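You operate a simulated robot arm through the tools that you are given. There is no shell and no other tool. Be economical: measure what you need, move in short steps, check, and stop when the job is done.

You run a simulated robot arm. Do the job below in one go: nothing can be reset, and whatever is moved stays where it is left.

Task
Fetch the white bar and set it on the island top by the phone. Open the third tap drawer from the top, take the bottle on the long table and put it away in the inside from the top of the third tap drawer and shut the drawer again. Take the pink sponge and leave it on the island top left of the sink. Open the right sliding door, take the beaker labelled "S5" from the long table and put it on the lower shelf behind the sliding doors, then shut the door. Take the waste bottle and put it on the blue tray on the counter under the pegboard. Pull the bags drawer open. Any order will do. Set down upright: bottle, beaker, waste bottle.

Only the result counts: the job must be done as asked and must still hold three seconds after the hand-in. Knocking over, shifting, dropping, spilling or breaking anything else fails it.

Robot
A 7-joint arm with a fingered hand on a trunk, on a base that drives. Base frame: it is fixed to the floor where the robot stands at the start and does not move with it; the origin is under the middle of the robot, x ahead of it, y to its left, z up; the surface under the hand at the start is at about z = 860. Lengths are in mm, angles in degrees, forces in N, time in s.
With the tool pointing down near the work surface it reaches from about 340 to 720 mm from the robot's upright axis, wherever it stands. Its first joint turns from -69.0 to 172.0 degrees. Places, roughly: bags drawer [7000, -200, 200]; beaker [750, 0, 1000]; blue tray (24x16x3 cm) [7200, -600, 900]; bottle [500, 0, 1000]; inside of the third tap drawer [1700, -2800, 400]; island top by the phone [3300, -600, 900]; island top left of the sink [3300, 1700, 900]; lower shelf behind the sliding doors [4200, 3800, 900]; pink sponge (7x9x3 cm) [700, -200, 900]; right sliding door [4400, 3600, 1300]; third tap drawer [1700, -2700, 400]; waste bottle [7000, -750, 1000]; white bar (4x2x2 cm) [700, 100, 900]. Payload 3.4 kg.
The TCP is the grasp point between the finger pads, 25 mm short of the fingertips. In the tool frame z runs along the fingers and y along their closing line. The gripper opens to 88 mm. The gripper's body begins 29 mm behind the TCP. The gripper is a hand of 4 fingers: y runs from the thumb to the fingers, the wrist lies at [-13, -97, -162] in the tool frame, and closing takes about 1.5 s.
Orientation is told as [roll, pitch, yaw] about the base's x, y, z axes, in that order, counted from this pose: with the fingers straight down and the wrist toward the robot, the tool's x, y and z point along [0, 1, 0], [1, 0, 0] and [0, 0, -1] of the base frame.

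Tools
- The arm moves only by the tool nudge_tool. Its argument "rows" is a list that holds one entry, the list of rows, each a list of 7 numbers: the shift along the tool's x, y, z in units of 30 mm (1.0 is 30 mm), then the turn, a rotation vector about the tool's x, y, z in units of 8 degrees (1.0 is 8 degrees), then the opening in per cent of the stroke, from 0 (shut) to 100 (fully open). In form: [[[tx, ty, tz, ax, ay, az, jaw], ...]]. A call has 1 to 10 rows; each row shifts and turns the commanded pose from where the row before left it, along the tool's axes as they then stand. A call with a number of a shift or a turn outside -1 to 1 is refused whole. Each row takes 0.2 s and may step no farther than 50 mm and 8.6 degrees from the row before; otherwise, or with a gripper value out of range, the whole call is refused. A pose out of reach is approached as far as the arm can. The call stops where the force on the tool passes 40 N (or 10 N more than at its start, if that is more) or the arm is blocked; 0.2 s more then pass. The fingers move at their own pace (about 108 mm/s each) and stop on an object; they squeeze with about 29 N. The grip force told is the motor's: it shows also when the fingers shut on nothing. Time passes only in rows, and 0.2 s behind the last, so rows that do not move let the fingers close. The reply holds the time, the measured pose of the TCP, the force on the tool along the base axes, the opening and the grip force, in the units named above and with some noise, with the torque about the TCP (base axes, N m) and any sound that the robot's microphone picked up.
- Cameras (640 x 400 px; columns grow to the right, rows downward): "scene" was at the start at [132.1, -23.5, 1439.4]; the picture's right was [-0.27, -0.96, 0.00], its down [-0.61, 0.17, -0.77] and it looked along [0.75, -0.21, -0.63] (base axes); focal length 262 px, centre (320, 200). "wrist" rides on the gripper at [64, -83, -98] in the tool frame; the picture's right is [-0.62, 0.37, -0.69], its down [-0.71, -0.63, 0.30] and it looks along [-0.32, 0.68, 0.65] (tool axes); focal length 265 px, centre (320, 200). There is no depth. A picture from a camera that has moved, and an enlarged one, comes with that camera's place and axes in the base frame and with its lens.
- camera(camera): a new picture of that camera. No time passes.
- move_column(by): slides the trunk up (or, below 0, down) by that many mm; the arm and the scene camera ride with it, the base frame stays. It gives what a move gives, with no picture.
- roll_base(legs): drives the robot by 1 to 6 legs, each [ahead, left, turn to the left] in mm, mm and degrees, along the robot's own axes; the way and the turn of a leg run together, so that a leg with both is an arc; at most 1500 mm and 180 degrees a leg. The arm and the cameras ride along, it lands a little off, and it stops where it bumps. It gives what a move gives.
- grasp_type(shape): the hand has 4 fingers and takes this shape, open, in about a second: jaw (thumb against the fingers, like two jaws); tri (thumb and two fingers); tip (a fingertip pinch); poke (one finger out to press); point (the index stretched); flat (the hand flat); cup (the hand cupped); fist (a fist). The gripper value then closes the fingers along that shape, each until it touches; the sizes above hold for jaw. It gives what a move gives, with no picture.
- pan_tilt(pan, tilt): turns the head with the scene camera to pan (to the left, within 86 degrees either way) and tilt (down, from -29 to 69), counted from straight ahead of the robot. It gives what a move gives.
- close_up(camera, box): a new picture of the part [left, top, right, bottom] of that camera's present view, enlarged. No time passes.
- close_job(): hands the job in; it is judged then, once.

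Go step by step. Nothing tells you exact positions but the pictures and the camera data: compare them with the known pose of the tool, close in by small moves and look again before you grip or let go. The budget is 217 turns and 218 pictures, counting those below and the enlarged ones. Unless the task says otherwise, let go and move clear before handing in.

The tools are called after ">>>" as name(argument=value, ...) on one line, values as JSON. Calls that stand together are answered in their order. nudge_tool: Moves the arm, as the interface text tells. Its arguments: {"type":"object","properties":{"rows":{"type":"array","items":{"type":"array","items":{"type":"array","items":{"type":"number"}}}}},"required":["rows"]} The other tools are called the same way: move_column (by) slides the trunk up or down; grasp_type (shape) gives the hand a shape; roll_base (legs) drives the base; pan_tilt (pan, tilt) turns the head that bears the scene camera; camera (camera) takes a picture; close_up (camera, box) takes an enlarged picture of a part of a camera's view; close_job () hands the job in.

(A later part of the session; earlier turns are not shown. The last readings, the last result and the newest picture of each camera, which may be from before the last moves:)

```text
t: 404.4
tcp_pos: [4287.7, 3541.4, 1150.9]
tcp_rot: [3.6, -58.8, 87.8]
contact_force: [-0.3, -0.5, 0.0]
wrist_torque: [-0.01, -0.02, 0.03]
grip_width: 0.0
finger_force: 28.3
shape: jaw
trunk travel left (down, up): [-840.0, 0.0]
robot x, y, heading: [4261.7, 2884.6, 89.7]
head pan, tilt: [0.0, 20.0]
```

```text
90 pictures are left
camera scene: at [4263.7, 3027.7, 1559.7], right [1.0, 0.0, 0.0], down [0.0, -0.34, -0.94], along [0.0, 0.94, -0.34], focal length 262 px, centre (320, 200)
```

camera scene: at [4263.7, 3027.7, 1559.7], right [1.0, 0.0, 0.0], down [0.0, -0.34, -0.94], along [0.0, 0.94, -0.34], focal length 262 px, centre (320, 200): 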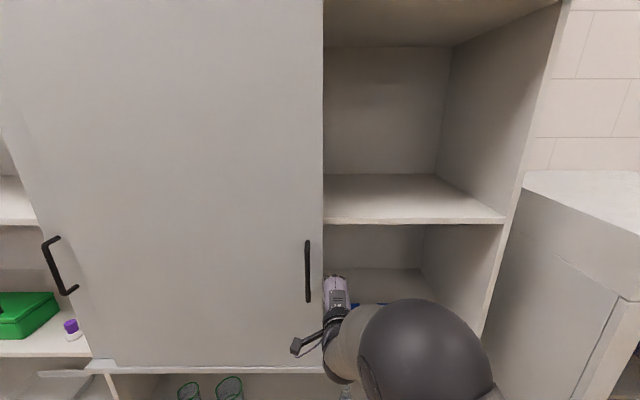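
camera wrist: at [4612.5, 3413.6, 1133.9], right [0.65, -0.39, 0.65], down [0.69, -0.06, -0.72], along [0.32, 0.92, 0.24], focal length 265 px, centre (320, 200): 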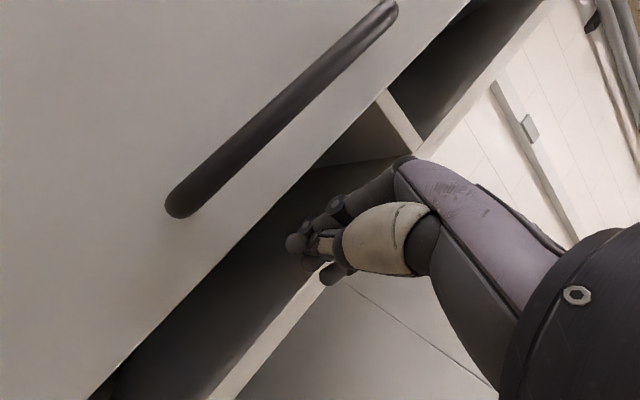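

The door is wide open. I back off to see the lower shelf.

>>> roll_base(legs=[[-350, 0, 0]])

>>> pan_tilt(pan=-20, tilt=15)

>>> camera(camera="scene")

>>> close_up(camera="scene", box=[200, 180, 440, 330])

```text
t: 406.7
tcp_pos: [4286.9, 3191.3, 1151.7]
tcp_rot: [3.4, -58.6, 87.6]
contact_force: [0.4, 0.4, -0.5]
wrist_torque: [0.01, 0.01, 0.0]
grip_width: 0.0
finger_force: 29.5
shape: jaw
trunk travel left (down, up): [-840.0, 0.0]
robot x, y, heading: [4259.0, 2535.5, 89.6]
head pan, tilt: [0.0, 20.0]
```

```text
t: 407.5
tcp_pos: [4286.8, 3191.0, 1152.4]
tcp_rot: [3.5, -58.7, 87.6]
contact_force: [0.6, -0.1, 0.3]
wrist_torque: [0.0, 0.01, -0.01]
grip_width: 0.0
finger_force: 29.0
shape: jaw
trunk travel left (down, up): [-840.0, 0.0]
robot x, y, heading: [4255.5, 2536.2, 89.7]
head pan, tilt: [-20.0, 15.0]
```

```text
89 pictures are left
camera scene: at [4291.4, 2672.0, 1567.9], right [0.94, -0.35, 0.0], down [-0.09, -0.24, -0.97], along [0.34, 0.91, -0.26], focal length 262 px, centre (320, 200)
```

scene: 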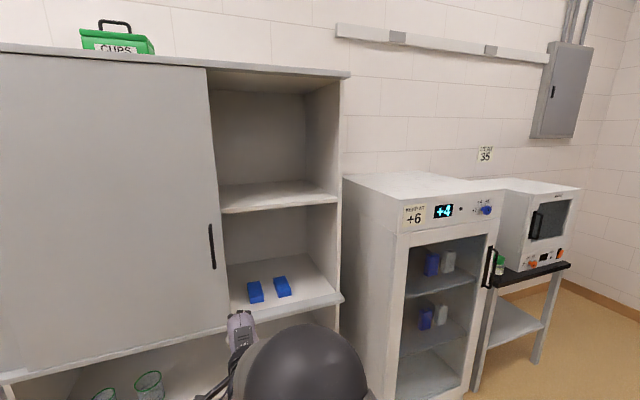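

```text
2.67 times, centred on (320, 255) of scene
camera zoom: at [4291.4, 2672.0, 1567.9], right [0.94, -0.35, 0.0], down [-0.09, -0.24, -0.97], along [0.34, 0.91, -0.26], focal length 699 px, centre (320, 53)
```

zoom: 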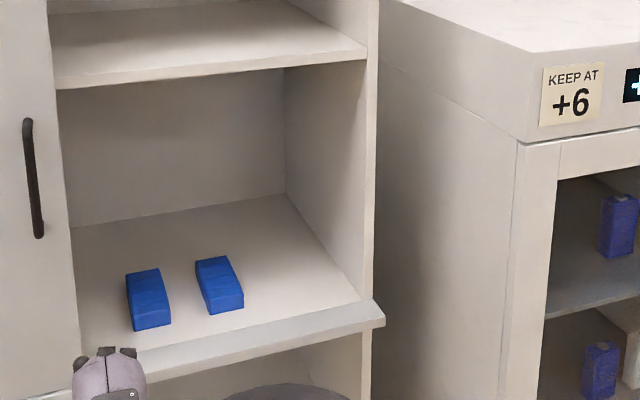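

The lower shelf (z≈880) has two blue boxes and a free place at about (4625, 3680). Now fetching beaker S5: I straighten the hand and drive back to the long table.

>>> nudge_tool(rows=[[[0, 0, 0, 1, 0, 0, 100], [0, 0, 0, 1, 0, 0, 100], [0, 0, 0, 1, 0, 0, 100], [0, 0, 0, 1, 0, 0, 100], [0, 0, 0, 1, 0, 0, 100], [0, 0, 0, 1, 0, 0, 100], [0, 0, 0, 1, 0, 0, 100], [0, 0, 0, 0.3, 0, 0, 100], [0, 0, 0, 0, 0, 0, 100]]])

>>> roll_base(legs=[[0, 0, -89.6], [-1500, 0, 0], [-1150, 0, 0], [0, -1280, 0]])

```text
t: 409.5
tcp_pos: [4293.1, 3191.5, 1151.7]
tcp_rot: [2.5, -0.1, 89.8]
contact_force: [0.6, -0.7, -0.5]
wrist_torque: [0.0, 0.0, -0.04]
grip_width: 87.9
finger_force: 0.0
shape: jaw
trunk travel left (down, up): [-840.0, 0.0]
robot x, y, heading: [4260.8, 2534.9, 89.3]
head pan, tilt: [-20.0, 15.0]
```

```text
t: 432.3
tcp_pos: [2256.3, 1254.7, 1153.9]
tcp_rot: [2.5, -0.4, -0.6]
contact_force: [-0.2, 0.6, -1.1]
wrist_torque: [-0.01, -0.02, 0.0]
grip_width: 87.7
finger_force: 0.0
shape: jaw
trunk travel left (down, up): [-840.0, 0.0]
robot x, y, heading: [1597.4, 1294.2, -0.9]
head pan, tilt: [-20.0, 15.0]
```

>>> roll_base(legs=[[-1240, -25, 0.9], [-400, -200, 0], [-280, -250, 0], [0, -1410, 0]])

>>> pan_tilt(pan=0, tilt=35)

>>> camera(camera="scene")

```text
t: 449.5
tcp_pos: [354.9, -633.3, 1152.7]
tcp_rot: [2.6, -0.4, 0.0]
contact_force: [0.5, 0.4, 0.7]
wrist_torque: [0.02, -0.01, 0.02]
grip_width: 87.7
finger_force: 0.0
shape: jaw
trunk travel left (down, up): [-840.0, 0.0]
robot x, y, heading: [-304.0, -598.9, -0.2]
head pan, tilt: [-20.0, 15.0]
```

```text
t: 450.3
tcp_pos: [354.6, -633.1, 1153.1]
tcp_rot: [2.6, -0.4, -0.1]
contact_force: [-0.2, -0.1, -0.2]
wrist_torque: [0.0, 0.03, -0.04]
grip_width: 87.7
finger_force: 0.1
shape: jaw
trunk travel left (down, up): [-840.0, 0.0]
robot x, y, heading: [-305.7, -600.8, -0.2]
head pan, tilt: [0.0, 35.0]
```

```text
87 pictures are left
camera scene: at [-166.2, -602.1, 1536.0], right [0.0, -1.0, 0.0], down [-0.57, 0.0, -0.82], along [0.82, 0.0, -0.57], focal length 262 px, centre (320, 200)
```

scene: 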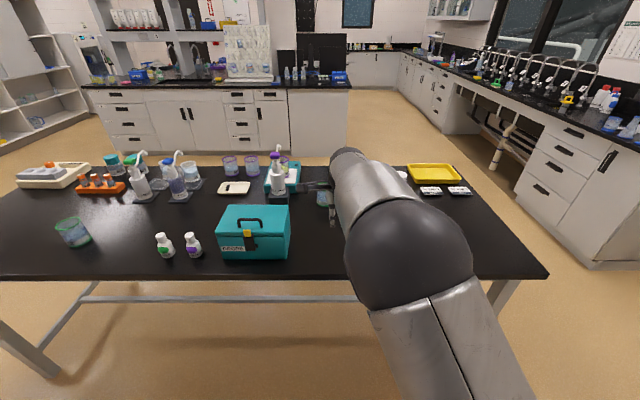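

>>> roll_base(legs=[[350, 0, 0.2]])

>>> nudge_tool(rows=[[[0, 0, 0, 0.03, -0.3, 0, 100], [0, 0, 0, 0, 0, 0, 100]]])

>>> pan_tilt(pan=0, tilt=45)

>>> camera(camera="wrist")

>>> camera(camera="scene")

```text
t: 452.6
tcp_pos: [705.3, -634.8, 1153.0]
tcp_rot: [2.5, -0.4, 0.0]
contact_force: [-0.2, -0.6, -0.1]
wrist_torque: [0.04, 0.0, 0.0]
grip_width: 87.8
finger_force: 0.0
shape: jaw
trunk travel left (down, up): [-840.0, 0.0]
robot x, y, heading: [45.4, -602.9, -0.2]
head pan, tilt: [0.0, 35.0]
```

```text
t: 453.2
tcp_pos: [708.3, -640.9, 1155.3]
tcp_rot: [1.0, -0.1, -0.7]
contact_force: [-0.1, -0.1, 0.8]
wrist_torque: [-0.02, -0.02, 0.01]
grip_width: 87.9
finger_force: 0.1
shape: jaw
trunk travel left (down, up): [-840.0, 0.0]
robot x, y, heading: [47.4, -602.8, 0.0]
head pan, tilt: [0.0, 35.0]
```

```text
t: 453.9
tcp_pos: [707.7, -640.8, 1153.0]
tcp_rot: [0.7, -0.1, -0.6]
contact_force: [-0.2, -0.7, 0.1]
wrist_torque: [0.01, 0.04, 0.03]
grip_width: 87.6
finger_force: 0.0
shape: jaw
trunk travel left (down, up): [-840.0, 0.0]
robot x, y, heading: [42.9, -603.3, -0.1]
head pan, tilt: [0.0, 45.0]
```

```text
86 pictures are left
camera wrist: at [624.7, -576.4, 1253.3], right [0.36, -0.63, 0.68], down [-0.64, -0.7, -0.31], along [0.68, -0.32, -0.66], focal length 265 px, centre (320, 200)
```

wrist: 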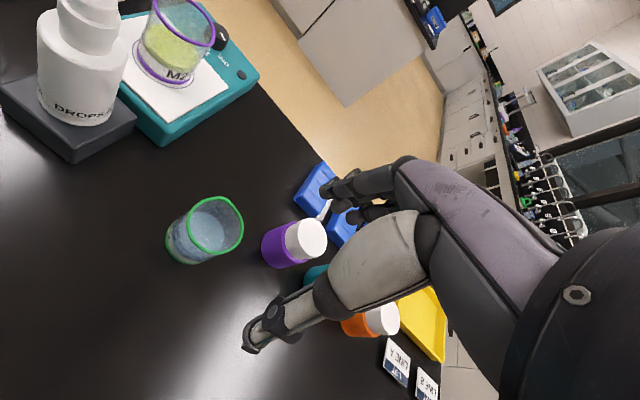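

```text
85 pictures are left
camera scene: at [177.4, -603.2, 1521.1], right [0.0, -1.0, 0.0], down [-0.71, 0.0, -0.71], along [0.71, 0.0, -0.71], focal length 262 px, centre (320, 200)
```

scene: 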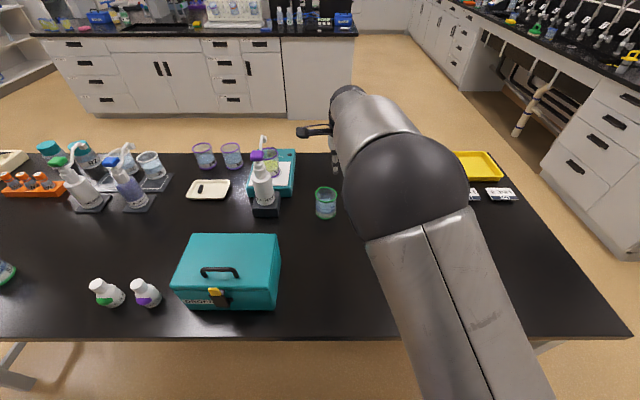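

Beaker S5: rim centre ≈ (766, −620), rim z≈970, diameter ≈67. I move the base a bit ahead, lower the arm and centre it.

>>> roll_base(legs=[[40, 20, 0]])

>>> nudge_tool(rows=[[[0, 0, 1, 0, 0, 0, 100], [0, 0, 1, 0, 0, 0, 100], [0, 0, 1, 0, 0, 0, 100], [0, 0.4, 0, 0, -0.08, -0.08, 100], [0, 0.25, 0, 0, 0, 0, 100], [0, 0, 0, 0, 0, 0, 100]]])

>>> camera(camera="wrist")

>>> camera(camera="scene")

```text
t: 454.8
tcp_pos: [746.1, -621.7, 1154.4]
tcp_rot: [0.8, -0.1, -0.7]
contact_force: [-0.1, -0.2, 0.3]
wrist_torque: [-0.01, 0.01, 0.02]
grip_width: 87.9
finger_force: 0.1
shape: jaw
trunk travel left (down, up): [-840.0, 0.0]
robot x, y, heading: [85.0, -581.0, -0.2]
head pan, tilt: [0.0, 45.0]
```

```text
t: 456.2
tcp_pos: [767.1, -620.4, 1062.7]
tcp_rot: [0.1, 0.0, -0.1]
contact_force: [-0.3, -0.7, 0.3]
wrist_torque: [-0.01, -0.01, -0.02]
grip_width: 87.7
finger_force: 0.1
shape: jaw
trunk travel left (down, up): [-840.0, 0.0]
robot x, y, heading: [86.3, -581.6, -0.1]
head pan, tilt: [0.0, 45.0]
```

```text
84 pictures are left
camera wrist: at [684.1, -555.3, 1161.7], right [0.37, -0.62, 0.69], down [-0.63, -0.71, -0.31], along [0.68, -0.32, -0.65], focal length 265 px, centre (320, 200)
```

wrist: 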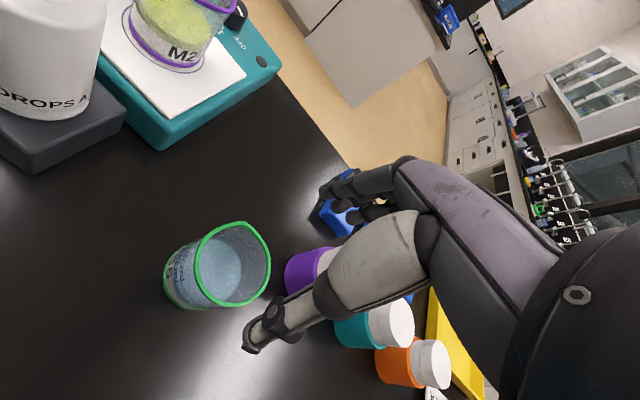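

```text
83 pictures are left
camera scene: at [217.1, -583.4, 1521.1], right [0.0, -1.0, 0.0], down [-0.71, 0.0, -0.71], along [0.71, 0.0, -0.71], focal length 262 px, centre (320, 200)
```

scene: 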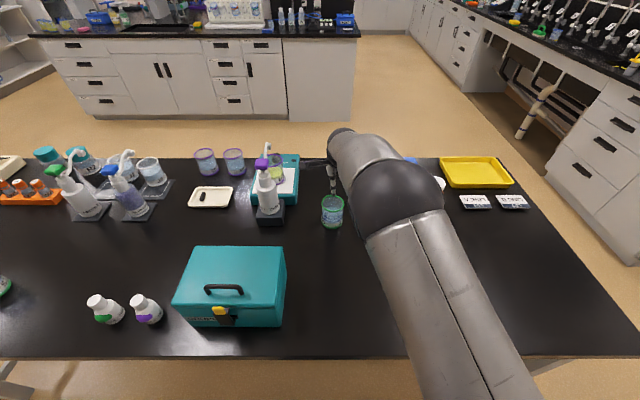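

>>> nudge_tool(rows=[[[0.13, 0.03, 0, 0, 0, 0, 100], [0, 0, 0, 0, 0, 0, 100]]])

>>> move_column(by=-60)

>>> camera(camera="wrist")

```text
t: 456.8
tcp_pos: [768.4, -616.4, 1061.6]
tcp_rot: [0.1, 0.0, -0.1]
contact_force: [0.1, 0.2, 0.6]
wrist_torque: [0.0, -0.01, 0.01]
grip_width: 87.9
finger_force: 0.0
shape: jaw
trunk travel left (down, up): [-840.0, 0.0]
robot x, y, heading: [85.7, -583.5, 0.0]
head pan, tilt: [0.0, 45.0]
```

```text
t: 457.8
tcp_pos: [768.4, -616.7, 1002.5]
tcp_rot: [0.0, 0.0, -0.1]
contact_force: [0.6, 0.1, -0.6]
wrist_torque: [0.01, -0.05, 0.02]
grip_width: 87.8
finger_force: 0.1
shape: jaw
trunk travel left (down, up): [-780.0, 60.0]
robot x, y, heading: [86.0, -581.8, -0.2]
head pan, tilt: [0.0, 45.0]
```

```text
82 pictures are left
camera wrist: at [684.4, -552.0, 1101.9], right [0.37, -0.62, 0.69], down [-0.63, -0.71, -0.31], along [0.68, -0.32, -0.65], focal length 265 px, centre (320, 200)
```

wrist: 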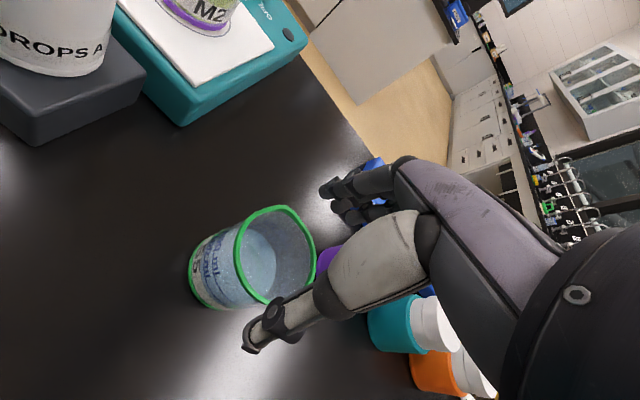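

>>> move_column(by=-57)

>>> camera(camera="wrist")

```text
t: 458.8
tcp_pos: [768.1, -615.8, 945.3]
tcp_rot: [0.1, 0.1, 0.0]
contact_force: [0.4, -0.1, -0.4]
wrist_torque: [-0.01, -0.02, 0.02]
grip_width: 87.8
finger_force: 0.0
shape: jaw
trunk travel left (down, up): [-723.0, 117.0]
robot x, y, heading: [88.0, -581.5, -0.1]
head pan, tilt: [0.0, 45.0]
```

```text
81 pictures are left
camera wrist: at [684.4, -551.9, 1044.8], right [0.37, -0.62, 0.69], down [-0.63, -0.71, -0.31], along [0.68, -0.32, -0.65], focal length 265 px, centre (320, 200)
```

wrist: 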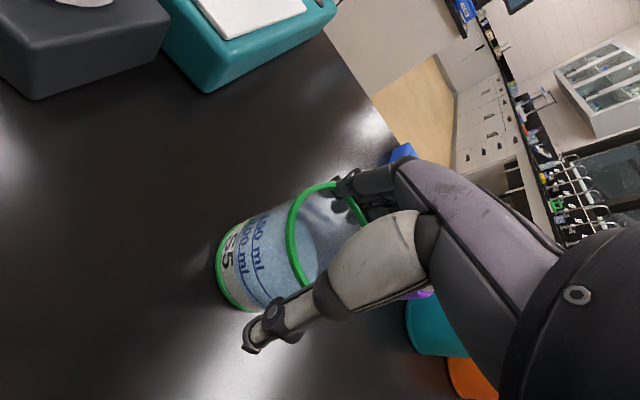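

Thumb and fingers straddle the beaker. Closing.

>>> nudge_tool(rows=[[[0, 0, 0, 0, 0, 0, 80], [0, 0, 0, 0, 0, 0, 70], [0, 0, 0, 0, 0, 0, 60], [0, 0, 0, 0, 0, 0, 40], [0, 0, 0, 0, 0, 0, 0], [0, 0, 0, 0, 0, 0, 0], [0, 0, 0, 0, 0, 0, 0]]])

>>> camera(camera="wrist")

```text
t: 460.4
tcp_pos: [767.0, -617.2, 943.8]
tcp_rot: [0.0, 0.0, 0.0]
contact_force: [0.2, -0.2, 0.7]
wrist_torque: [0.04, 0.0, 0.0]
grip_width: 56.5
finger_force: 29.0
shape: jaw
trunk travel left (down, up): [-723.0, 117.0]
robot x, y, heading: [89.4, -580.3, 0.1]
head pan, tilt: [0.0, 45.0]
```

```text
80 pictures are left
camera wrist: at [684.6, -552.0, 1044.6], right [0.37, -0.62, 0.69], down [-0.63, -0.71, -0.31], along [0.68, -0.32, -0.65], focal length 265 px, centre (320, 200)
```

wrist: 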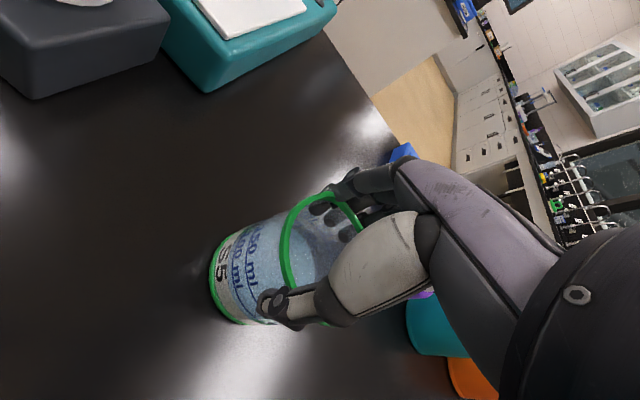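

Gripped. Lifting straight up and checking.

>>> move_column(by=30)

>>> camera(camera="scene")

>>> move_column(by=86)

>>> camera(camera="wrist")

```text
t: 461.1
tcp_pos: [768.7, -616.9, 975.9]
tcp_rot: [0.1, 0.0, 0.0]
contact_force: [0.5, -0.1, -2.2]
wrist_torque: [0.02, -0.03, -0.03]
grip_width: 56.7
finger_force: 29.6
shape: jaw
trunk travel left (down, up): [-753.0, 87.0]
robot x, y, heading: [86.9, -580.1, -0.3]
head pan, tilt: [0.0, 45.0]
```

```text
79 pictures are left
camera scene: at [218.1, -583.5, 1434.1], right [0.0, -1.0, 0.0], down [-0.71, 0.0, -0.71], along [0.71, 0.0, -0.71], focal length 262 px, centre (320, 200)
```

scene: 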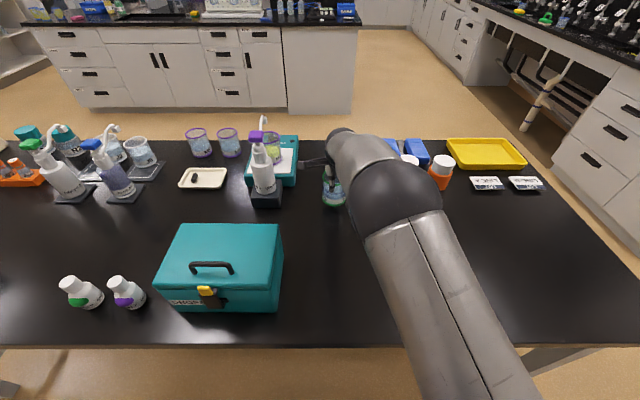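

```text
t: 462.3
tcp_pos: [767.0, -617.0, 1061.3]
tcp_rot: [0.1, 0.0, 0.1]
contact_force: [-0.2, -0.3, -1.3]
wrist_torque: [-0.01, -0.01, 0.0]
grip_width: 56.5
finger_force: 29.2
shape: jaw
trunk travel left (down, up): [-839.0, 1.0]
robot x, y, heading: [89.0, -583.2, 0.0]
head pan, tilt: [0.0, 45.0]
```

```text
78 pictures are left
camera wrist: at [684.8, -552.0, 1160.5], right [0.37, -0.62, 0.69], down [-0.63, -0.71, -0.31], along [0.68, -0.32, -0.65], focal length 265 px, centre (320, 200)
```

wrist: 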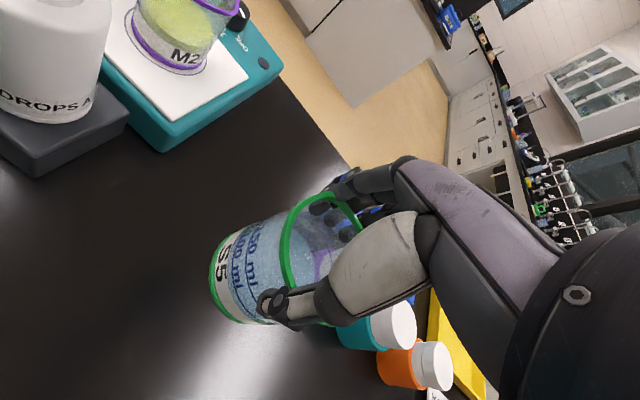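

The beaker is held upright. Driving back round the table's left end toward the sliding-door cabinet.

>>> roll_base(legs=[[-420, 0, 0], [0, 1390, 0], [280, 250, 0], [400, 200, 0], [1240, 25, 0], [0, 1270, 0]])

```text
t: 487.7
tcp_pos: [2183.8, 2635.1, 1059.1]
tcp_rot: [0.1, 0.0, 2.7]
contact_force: [-0.8, -0.3, -1.0]
wrist_torque: [0.04, -0.01, -0.01]
grip_width: 56.5
finger_force: 29.2
shape: jaw
trunk travel left (down, up): [-839.0, 1.0]
robot x, y, heading: [1501.2, 2638.0, 2.5]
head pan, tilt: [0.0, 45.0]
```

>>> roll_base(legs=[[1500, -130, -2.5], [1500, 0, 0], [90, 0, 0], [0, 0, 90]])

>>> pan_tilt(pan=0, tilt=25)

>>> camera(camera="scene")

>>> camera(camera="wrist")

```text
refused: leg 1 is longer than a leg can be; nothing moved
```

```text
t: 488.5
tcp_pos: [2184.0, 2635.3, 1060.8]
tcp_rot: [0.1, 0.1, 2.9]
contact_force: [-0.2, 0.5, -1.9]
wrist_torque: [0.0, 0.0, -0.02]
grip_width: 56.3
finger_force: 29.6
shape: jaw
trunk travel left (down, up): [-839.0, 1.0]
robot x, y, heading: [1498.7, 2638.9, 2.6]
head pan, tilt: [0.0, 25.0]
```

```text
77 pictures are left
camera scene: at [1643.4, 2641.9, 1550.6], right [0.05, -1.0, 0.0], down [-0.42, -0.02, -0.91], along [0.9, 0.04, -0.42], focal length 262 px, centre (320, 200)
```

scene: 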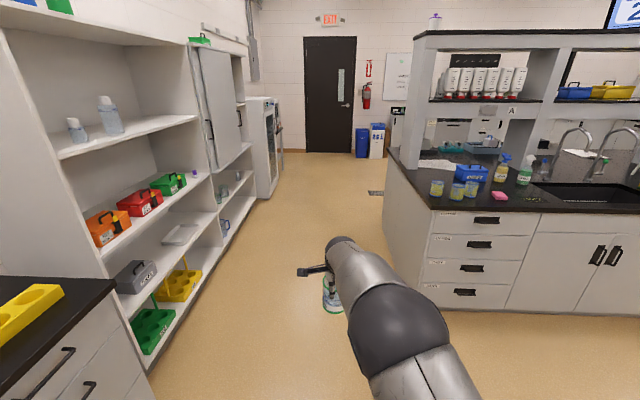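

```text
76 pictures are left
camera wrist: at [2097.4, 2695.7, 1160.6], right [0.4, -0.6, 0.69], down [-0.59, -0.74, -0.31], along [0.7, -0.29, -0.65], focal length 265 px, centre (320, 200)
```

wrist: 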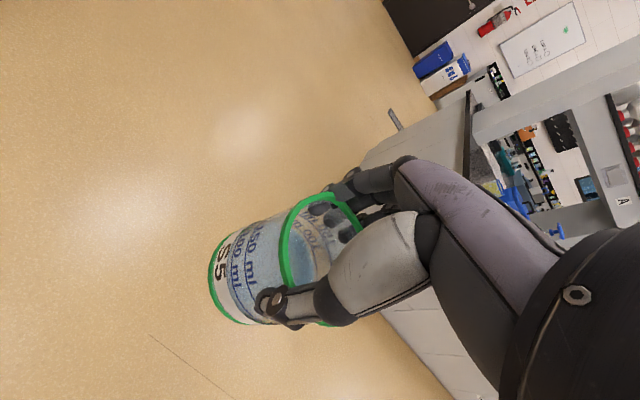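

>>> roll_base(legs=[[1480, -130, -2.5], [1500, 0, 0], [100, 0, 0], [0, 0, 90]])

>>> camera(camera="scene")

>>> camera(camera="wrist")

```text
t: 507.4
tcp_pos: [4604.3, 3270.8, 1061.4]
tcp_rot: [0.0, -0.1, 90.0]
contact_force: [1.0, 0.2, -0.6]
wrist_torque: [0.02, -0.01, 0.02]
grip_width: 55.9
finger_force: 28.7
shape: jaw
trunk travel left (down, up): [-839.0, 1.0]
robot x, y, heading: [4573.3, 2590.8, 89.9]
head pan, tilt: [0.0, 25.0]
```

```text
75 pictures are left
camera scene: at [4570.9, 2732.7, 1550.6], right [1.0, 0.0, 0.0], down [0.0, -0.42, -0.91], along [0.0, 0.91, -0.42], focal length 262 px, centre (320, 200)
```

scene: 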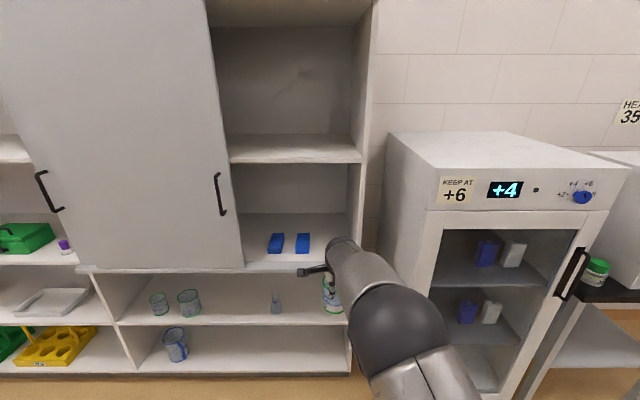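

```text
74 pictures are left
camera wrist: at [4541.3, 3189.1, 1160.6], right [0.62, 0.37, 0.69], down [0.71, -0.63, -0.31], along [0.32, 0.68, -0.65], focal length 265 px, centre (320, 200)
```

wrist: 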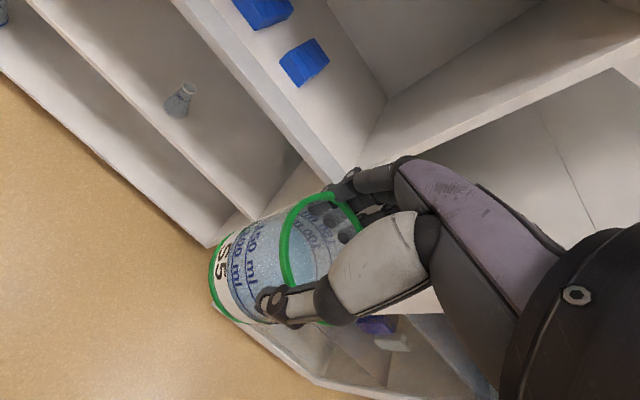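

Free place at about (4628, 3670) right of the blue boxes. Lowering a little and driving straight in.

>>> move_column(by=-50)

>>> roll_base(legs=[[250, -24, 0]])

>>> camera(camera="scene")

>>> camera(camera="wrist")

```text
t: 508.3
tcp_pos: [4604.5, 3271.9, 1011.0]
tcp_rot: [0.1, 0.0, 90.0]
contact_force: [0.1, 0.0, -1.1]
wrist_torque: [-0.02, 0.01, 0.01]
grip_width: 56.3
finger_force: 29.0
shape: jaw
trunk travel left (down, up): [-789.0, 51.0]
robot x, y, heading: [4568.6, 2590.7, 89.6]
head pan, tilt: [0.0, 25.0]
```

```text
t: 510.1
tcp_pos: [4626.3, 3522.3, 1011.2]
tcp_rot: [0.1, 0.1, 90.3]
contact_force: [0.7, 0.1, -0.8]
wrist_torque: [0.01, 0.0, 0.04]
grip_width: 55.8
finger_force: 28.6
shape: jaw
trunk travel left (down, up): [-789.0, 51.0]
robot x, y, heading: [4590.9, 2839.7, 90.2]
head pan, tilt: [0.0, 25.0]
```

```text
73 pictures are left
camera scene: at [4594.8, 2982.9, 1500.6], right [1.0, 0.0, 0.0], down [0.0, -0.42, -0.91], along [0.0, 0.91, -0.42], focal length 262 px, centre (320, 200)
```

scene: 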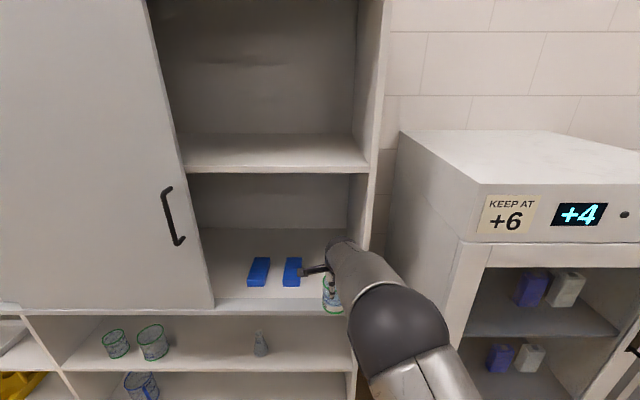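

```text
72 pictures are left
camera wrist: at [4563.4, 3439.1, 1110.5], right [0.62, 0.37, 0.69], down [0.72, -0.63, -0.31], along [0.32, 0.68, -0.65], focal length 265 px, centre (320, 200)
```

wrist: 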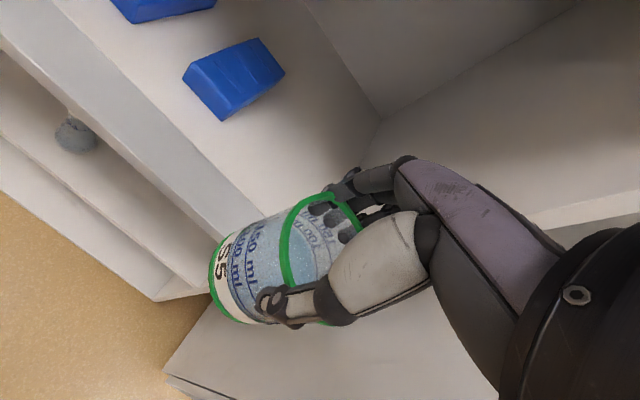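

>>> move_column(by=20)

>>> roll_base(legs=[[155, 0, 0]])

>>> camera(camera="scene")

>>> camera(camera="wrist")

```text
t: 510.8
tcp_pos: [4626.7, 3522.4, 1031.0]
tcp_rot: [0.1, 0.1, 90.2]
contact_force: [-0.2, 0.0, -1.2]
wrist_torque: [-0.02, -0.03, 0.0]
grip_width: 56.1
finger_force: 28.9
shape: jaw
trunk travel left (down, up): [-809.0, 31.0]
robot x, y, heading: [4594.4, 2842.8, 90.0]
head pan, tilt: [0.0, 25.0]
```

```text
t: 512.2
tcp_pos: [4628.0, 3675.0, 1031.0]
tcp_rot: [0.1, 0.0, 90.1]
contact_force: [-0.3, 0.0, -1.1]
wrist_torque: [-0.01, 0.03, 0.04]
grip_width: 56.3
finger_force: 29.1
shape: jaw
trunk travel left (down, up): [-809.0, 31.0]
robot x, y, heading: [4597.2, 2989.3, 89.8]
head pan, tilt: [0.0, 25.0]
```

```text
71 pictures are left
camera scene: at [4595.1, 3135.8, 1520.6], right [1.0, 0.0, 0.0], down [0.0, -0.42, -0.91], along [0.0, 0.91, -0.42], focal length 262 px, centre (320, 200)
```

scene: 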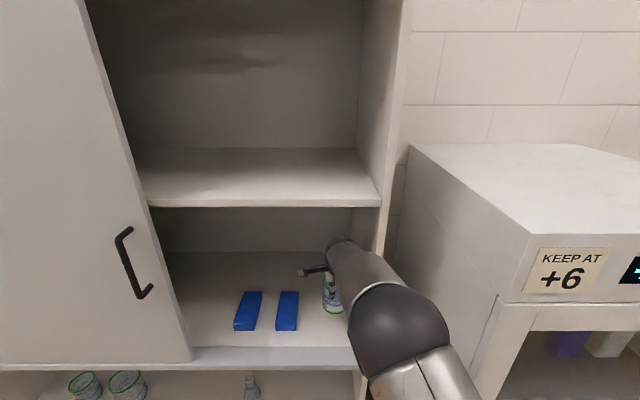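

```text
70 pictures are left
camera wrist: at [4564.7, 3592.1, 1130.6], right [0.62, 0.37, 0.69], down [0.71, -0.63, -0.31], along [0.32, 0.68, -0.65], focal length 265 px, centre (320, 200)
```

wrist: 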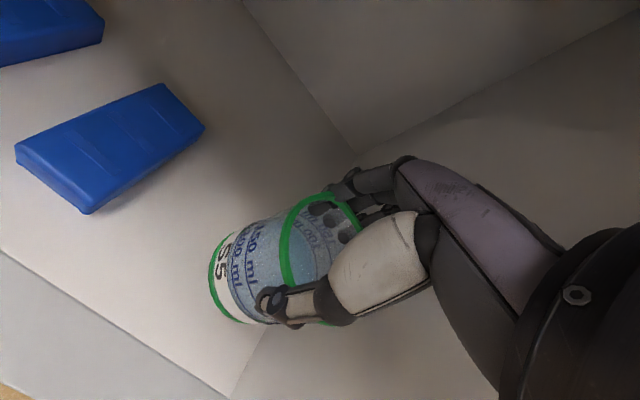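

Inside and clear. Lowering to just above the shelf, then small steps until contact.

>>> move_column(by=-30)

>>> nudge_tool(rows=[[[0, 0, 0.15, 0, 0, 0, 0], [0, 0, 0.15, 0, 0, 0, 0], [0, 0, 0.15, 0, 0, 0, 0], [0, 0, 0.15, 0, 0, 0, 0], [0, 0, 0, 0, 0, 0, 0]]])

>>> camera(camera="wrist")

```text
t: 512.9
tcp_pos: [4629.1, 3673.6, 1001.7]
tcp_rot: [0.1, 0.1, 90.1]
contact_force: [-0.2, -0.8, -0.1]
wrist_torque: [0.01, 0.03, 0.04]
grip_width: 56.3
finger_force: 28.6
shape: jaw
trunk travel left (down, up): [-779.0, 61.0]
robot x, y, heading: [4596.0, 2993.5, 89.7]
head pan, tilt: [0.0, 25.0]
```

```text
t: 514.1
tcp_pos: [4627.8, 3674.2, 983.6]
tcp_rot: [0.2, 0.0, 90.1]
contact_force: [0.5, 0.0, -1.3]
wrist_torque: [0.03, 0.02, 0.01]
grip_width: 56.2
finger_force: 29.9
shape: jaw
trunk travel left (down, up): [-779.0, 61.0]
robot x, y, heading: [4591.7, 2991.4, 89.7]
head pan, tilt: [0.0, 25.0]
```

```text
69 pictures are left
camera wrist: at [4564.5, 3591.5, 1082.4], right [0.62, 0.37, 0.69], down [0.71, -0.63, -0.31], along [0.32, 0.68, -0.65], focal length 265 px, centre (320, 200)
```

wrist: 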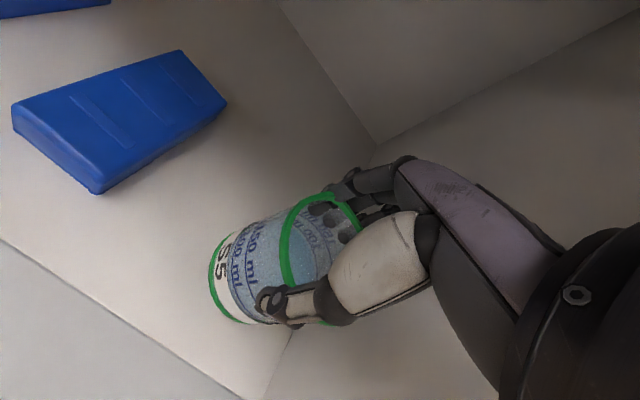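

>>> nudge_tool(rows=[[[0, 0, 0.15, 0, 0, 0, 0], [0, 0, 0.15, 0, 0, 0, 0], [0, 0, 0.15, 0, 0, 0, 0], [0, 0, 0, 0, 0, 0, 0]]])

```text
t: 515.1
tcp_pos: [4627.5, 3673.2, 969.4]
tcp_rot: [0.2, -0.1, 89.9]
contact_force: [0.3, -0.4, -1.4]
wrist_torque: [0.01, -0.01, 0.03]
grip_width: 56.2
finger_force: 28.7
shape: jaw
trunk travel left (down, up): [-779.0, 61.0]
robot x, y, heading: [4596.3, 2993.7, 90.2]
head pan, tilt: [0.0, 25.0]
```

>>> nudge_tool(rows=[[[0, 0, 0.1, 0, 0, 0, 0], [0, 0, 0.1, 0, 0, 0, 0], [0, 0, 0.1, 0, 0, 0, 0], [0, 0, 0.1, 0, 0, 0, 0], [0, 0, 0, 0, 0, 0, 0]]])

>>> camera(camera="wrist")

```text
t: 516.3
tcp_pos: [4627.3, 3674.5, 957.1]
tcp_rot: [0.1, 0.0, 90.1]
contact_force: [-0.4, -0.2, -1.5]
wrist_torque: [-0.02, 0.0, 0.02]
grip_width: 56.2
finger_force: 28.6
shape: jaw
trunk travel left (down, up): [-779.0, 61.0]
robot x, y, heading: [4595.5, 2993.8, 89.9]
head pan, tilt: [0.0, 25.0]
```

```text
68 pictures are left
camera wrist: at [4564.3, 3592.0, 1056.6], right [0.62, 0.37, 0.69], down [0.71, -0.63, -0.31], along [0.32, 0.68, -0.65], focal length 265 px, centre (320, 200)
```

wrist: 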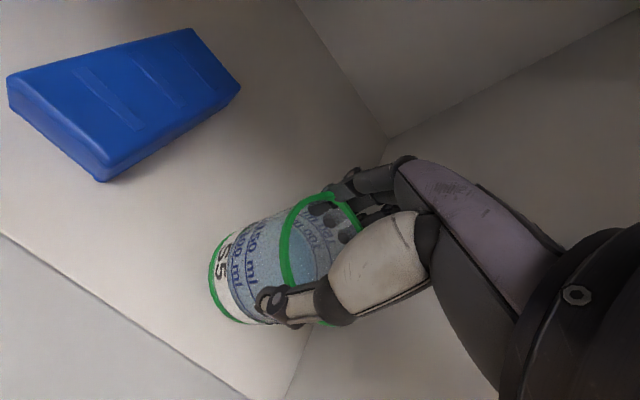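

>>> nudge_tool(rows=[[[0, 0, 0.1, 0, 0, 0, 0], [0, 0, 0.1, 0, 0, 0, 0], [0, 0, 0.1, 0, 0, 0, 0], [0, 0, 0.1, 0, 0, 0, 0], [0, 0, 0, 0, 0, 0, 0]]])

```text
t: 517.5
tcp_pos: [4627.5, 3676.1, 946.4]
tcp_rot: [0.1, 0.0, 90.1]
contact_force: [0.9, 0.0, -0.7]
wrist_torque: [0.02, 0.03, -0.02]
grip_width: 56.1
finger_force: 28.9
shape: jaw
trunk travel left (down, up): [-779.0, 61.0]
robot x, y, heading: [4595.4, 2997.5, 90.0]
head pan, tilt: [0.0, 25.0]
```

>>> nudge_tool(rows=[[[0, 0, 0.1, 0, 0, 0, 0], [0, 0, 0.1, 0, 0, 0, 0], [0, 0, 0.1, 0, 0, 0, 0], [0, 0, 0, 0, 0, 0, 0]]])

>>> camera(camera="wrist")

```text
t: 518.5
tcp_pos: [4628.6, 3673.7, 942.4]
tcp_rot: [0.2, -0.7, 90.1]
contact_force: [1.1, 6.0, 27.3]
wrist_torque: [0.15, -0.1, 0.01]
grip_width: 55.6
finger_force: 29.0
shape: jaw
trunk travel left (down, up): [-779.0, 61.0]
robot x, y, heading: [4593.1, 2993.7, 89.9]
head pan, tilt: [0.0, 25.0]
```

```text
67 pictures are left
camera wrist: at [4564.2, 3589.5, 1041.3], right [0.62, 0.36, 0.7], down [0.71, -0.63, -0.31], along [0.32, 0.69, -0.65], focal length 265 px, centre (320, 200)
```

wrist: 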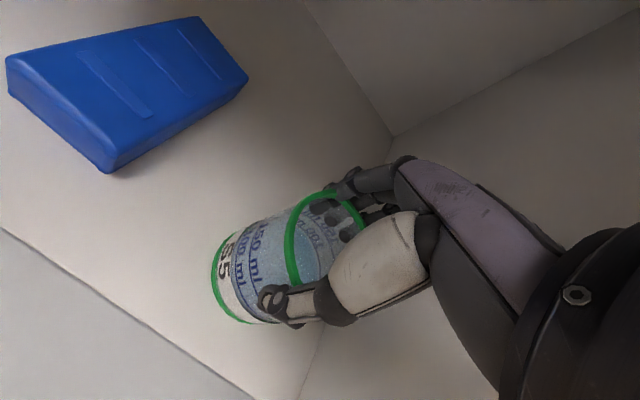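

Contact. Easing off, opening, and rising with the column.

>>> nudge_tool(rows=[[[0, 0, -0.1, 0, 0, 0, 0], [0, 0, 0, 0, 0, 0, 60], [0, 0, 0, 0, 0, 0, 80], [0, 0, 0, 0, 0, 0, 100], [0, 0, 0, 0, 0, 0, 100], [0, 0, 0, 0, 0, 0, 100]]])

>>> camera(camera="wrist")

>>> move_column(by=61)

>>> camera(camera="wrist")

```text
t: 519.9
tcp_pos: [4626.4, 3674.7, 939.0]
tcp_rot: [0.1, 0.1, 90.2]
contact_force: [-0.7, -0.3, 1.0]
wrist_torque: [0.01, 0.01, 0.01]
grip_width: 87.5
finger_force: 0.0
shape: jaw
trunk travel left (down, up): [-779.0, 61.0]
robot x, y, heading: [4599.0, 2995.6, 90.1]
head pan, tilt: [0.0, 25.0]
```

```text
66 pictures are left
camera wrist: at [4564.3, 3591.8, 1038.0], right [0.62, 0.37, 0.69], down [0.71, -0.63, -0.3], along [0.32, 0.68, -0.66], focal length 265 px, centre (320, 200)
```

wrist: 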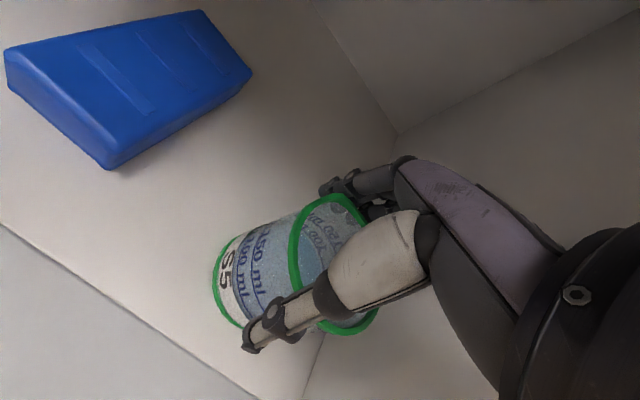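

```text
t: 520.9
tcp_pos: [4627.6, 3675.5, 1001.6]
tcp_rot: [0.1, -0.1, 90.1]
contact_force: [0.9, 0.5, 0.3]
wrist_torque: [-0.03, -0.01, 0.0]
grip_width: 87.5
finger_force: 0.1
shape: jaw
trunk travel left (down, up): [-840.0, 0.0]
robot x, y, heading: [4595.6, 2995.3, 89.7]
head pan, tilt: [0.0, 25.0]
```

```text
65 pictures are left
camera wrist: at [4564.3, 3591.9, 1099.6], right [0.62, 0.37, 0.69], down [0.71, -0.63, -0.31], along [0.32, 0.68, -0.65], focal length 265 px, centre (320, 200)
```

wrist: 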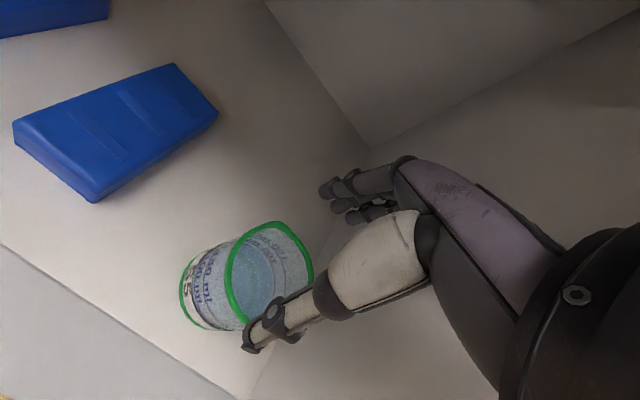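

Beaker stands upright. Raising a bit more to clear the rim, then backing out.

>>> nudge_tool(rows=[[[0, 0, -0.7, 0, 0, 0, 100], [0, 0, -0.7, 0, 0, 0, 100], [0, 0, 0, 0, 0, 0, 100]]])

>>> roll_base(legs=[[-450, 0, 0]])

>>> camera(camera="scene")

```text
t: 521.7
tcp_pos: [4626.7, 3676.4, 1043.8]
tcp_rot: [0.2, 0.0, 90.1]
contact_force: [0.3, 0.2, -0.3]
wrist_torque: [0.05, 0.03, 0.03]
grip_width: 87.5
finger_force: 0.0
shape: jaw
trunk travel left (down, up): [-840.0, 0.0]
robot x, y, heading: [4593.0, 2995.3, 90.0]
head pan, tilt: [0.0, 25.0]
```

```text
t: 524.5
tcp_pos: [4625.1, 3223.8, 1042.4]
tcp_rot: [0.1, 0.0, 90.2]
contact_force: [0.2, 0.8, 0.0]
wrist_torque: [-0.03, -0.01, 0.0]
grip_width: 87.6
finger_force: 0.1
shape: jaw
trunk travel left (down, up): [-840.0, 0.0]
robot x, y, heading: [4597.0, 2543.0, 90.0]
head pan, tilt: [0.0, 25.0]
```

```text
64 pictures are left
camera scene: at [4594.5, 2683.6, 1551.7], right [1.0, 0.0, 0.0], down [0.0, -0.42, -0.91], along [0.0, 0.91, -0.42], focal length 262 px, centre (320, 200)
```

scene: 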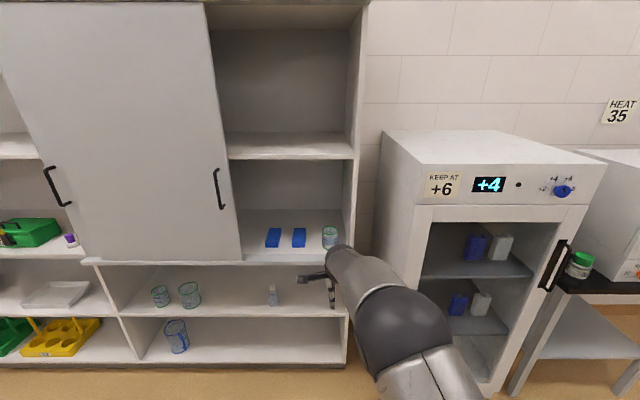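

Beaker, boxes and shelf fine. Now shutting the door: fingers forward and closed, to the left of the handle bar at (4238, 3542), then pushing right.

>>> nudge_tool(rows=[[[0, -0.5, 0, 0, 0, 0, 0], [0, -0.5, 0, -1, 0, 0, 0], [0, 0, 0, -1, 0, 0, 0], [0, 0, 0, -1, 0, 0, 0], [0, 0, 0, -1, 0, 0, 0], [0, 0, 0, -1, 0, 0, 0], [0, 0, 0, -1, 0, 0, 0], [0, 0, 0, -1, 0, 0, 0], [0, 0, 0, -1, 0, 0, 0], [0, 0, 0, 0, 0, 0, 0]]])

>>> nudge_tool(rows=[[[0, 0.75, -0.37, 0, 0, 0, 0], [0, 0.75, -0.37, 0, 0, 0, 0], [0, 0.75, -0.37, 0, 0, 0, 0], [0, 0.75, -0.37, 0, 0, 0, 0], [0, 0, 0, 0, 0, 0, 0]]])

>>> roll_base(legs=[[0, 435, 0]])

>>> camera(camera="scene")

>>> camera(camera="wrist")

```text
t: 526.6
tcp_pos: [4627.6, 3194.4, 1041.9]
tcp_rot: [0.2, -64.1, 89.9]
contact_force: [0.5, -0.1, 0.6]
wrist_torque: [0.0, 0.0, -0.01]
grip_width: 0.0
finger_force: 29.1
shape: jaw
trunk travel left (down, up): [-840.0, 0.0]
robot x, y, heading: [4595.1, 2541.0, 89.9]
head pan, tilt: [0.0, 25.0]
```

```text
t: 527.9
tcp_pos: [4626.1, 3194.4, 1142.8]
tcp_rot: [0.3, -64.1, 90.0]
contact_force: [0.1, 1.0, 0.5]
wrist_torque: [-0.01, 0.0, 0.0]
grip_width: 0.2
finger_force: 28.6
shape: jaw
trunk travel left (down, up): [-840.0, 0.0]
robot x, y, heading: [4591.8, 2543.8, 90.3]
head pan, tilt: [0.0, 25.0]
```

```text
t: 530.5
tcp_pos: [4185.4, 3192.5, 1143.1]
tcp_rot: [0.3, -64.0, 90.7]
contact_force: [0.4, 0.1, 0.1]
wrist_torque: [0.01, -0.02, -0.02]
grip_width: 0.1
finger_force: 29.2
shape: jaw
trunk travel left (down, up): [-840.0, 0.0]
robot x, y, heading: [4156.4, 2540.2, 90.8]
head pan, tilt: [0.0, 25.0]
```

```text
63 pictures are left
camera scene: at [4157.7, 2680.7, 1551.7], right [1.0, 0.01, 0.0], down [0.01, -0.42, -0.91], along [-0.01, 0.91, -0.42], focal length 262 px, centre (320, 200)
```

scene: 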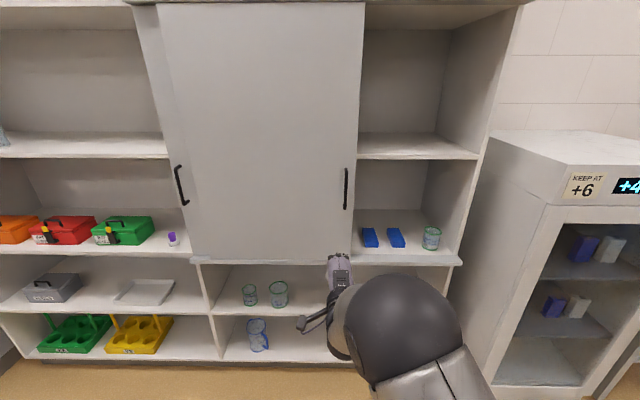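

```text
62 pictures are left
camera wrist: at [4122.2, 3066.6, 1111.5], right [0.63, -0.45, 0.63], down [0.71, 0.01, -0.7], along [0.31, 0.89, 0.33], focal length 265 px, centre (320, 200)
```

wrist: 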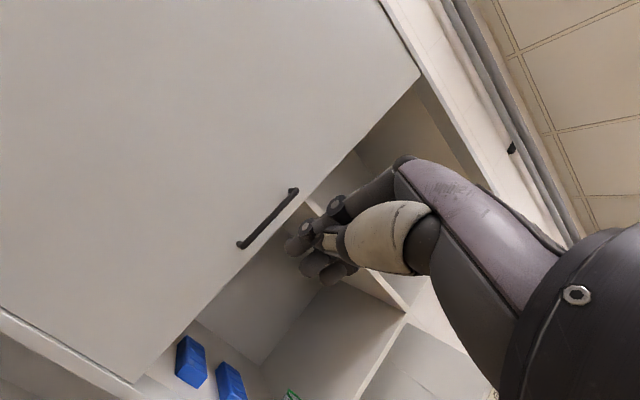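

>>> roll_base(legs=[[0, 0, -0.8], [300, 0, 0]])

>>> camera(camera="wrist")

>>> camera(camera="scene")

```text
t: 532.9
tcp_pos: [4188.3, 3494.7, 1141.4]
tcp_rot: [0.3, -64.0, 90.3]
contact_force: [0.1, 0.4, 0.1]
wrist_torque: [0.03, -0.04, 0.0]
grip_width: 0.0
finger_force: 29.2
shape: jaw
trunk travel left (down, up): [-840.0, 0.0]
robot x, y, heading: [4161.7, 2842.7, 90.3]
head pan, tilt: [0.0, 25.0]
```

```text
61 pictures are left
camera wrist: at [4124.7, 3369.4, 1111.5], right [0.63, -0.46, 0.63], down [0.71, 0.0, -0.7], along [0.32, 0.89, 0.33], focal length 265 px, centre (320, 200)
```

wrist: 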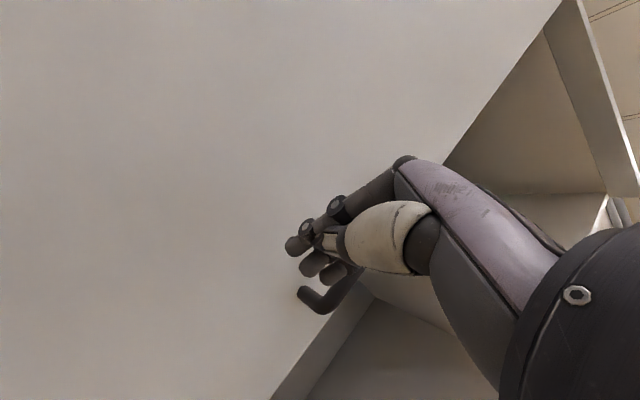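

```text
60 pictures are left
camera scene: at [4157.6, 2983.3, 1551.7], right [1.0, 0.01, 0.0], down [0.0, -0.42, -0.91], along [-0.01, 0.91, -0.42], focal length 262 px, centre (320, 200)
```

scene: 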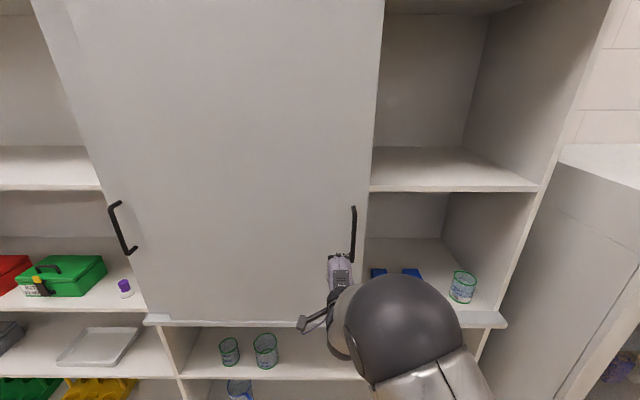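

>>> roll_base(legs=[[44, 0, 0], [0, -60, 0]])

>>> camera(camera="scene")

```text
t: 533.9
tcp_pos: [4186.5, 3536.5, 1138.2]
tcp_rot: [0.2, -63.9, 90.5]
contact_force: [-0.1, -1.0, -0.3]
wrist_torque: [-0.01, 0.0, 0.0]
grip_width: 0.0
finger_force: 29.4
shape: jaw
trunk travel left (down, up): [-840.0, 0.0]
robot x, y, heading: [4154.9, 2886.9, 90.4]
head pan, tilt: [0.0, 25.0]
stopped in leg 1: the force on the tool passed its limit at 169 N (the readings are from after the stop); the commanded pose is now the measured one
```

```text
59 pictures are left
camera scene: at [4157.6, 3028.5, 1551.6], right [1.0, 0.01, 0.0], down [0.0, -0.42, -0.91], along [-0.01, 0.91, -0.42], focal length 262 px, centre (320, 200)
```

scene: 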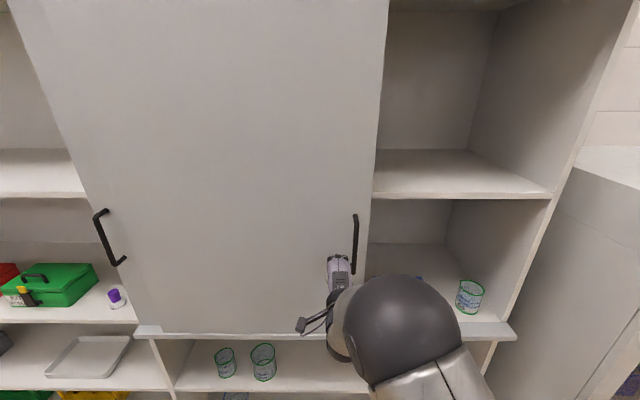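

The tip touched the door face; backing 6 mm and pushing right.

>>> roll_base(legs=[[-8, 0, 0], [0, -60, 0]])

>>> camera(camera="scene")

```text
t: 535.2
tcp_pos: [4244.3, 3529.4, 1140.1]
tcp_rot: [0.3, -63.8, 90.5]
contact_force: [-0.8, 0.6, 0.9]
wrist_torque: [0.02, 0.0, 0.01]
grip_width: 0.0
finger_force: 29.7
shape: jaw
trunk travel left (down, up): [-840.0, 0.0]
robot x, y, heading: [4215.9, 2879.4, 90.4]
head pan, tilt: [0.0, 25.0]
```

```text
58 pictures are left
camera scene: at [4214.7, 3019.8, 1551.7], right [1.0, 0.01, 0.0], down [0.0, -0.42, -0.91], along [-0.01, 0.91, -0.42], focal length 262 px, centre (320, 200)
```

scene: 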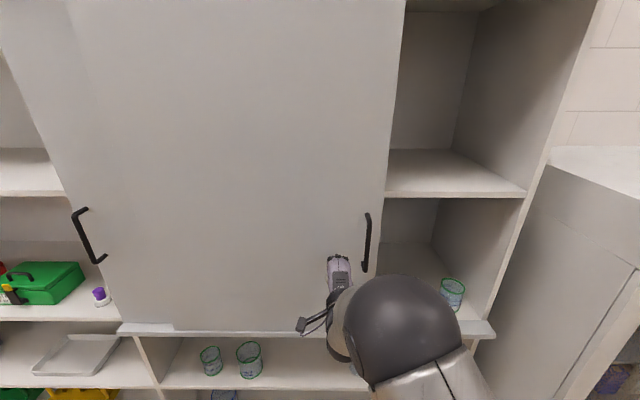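

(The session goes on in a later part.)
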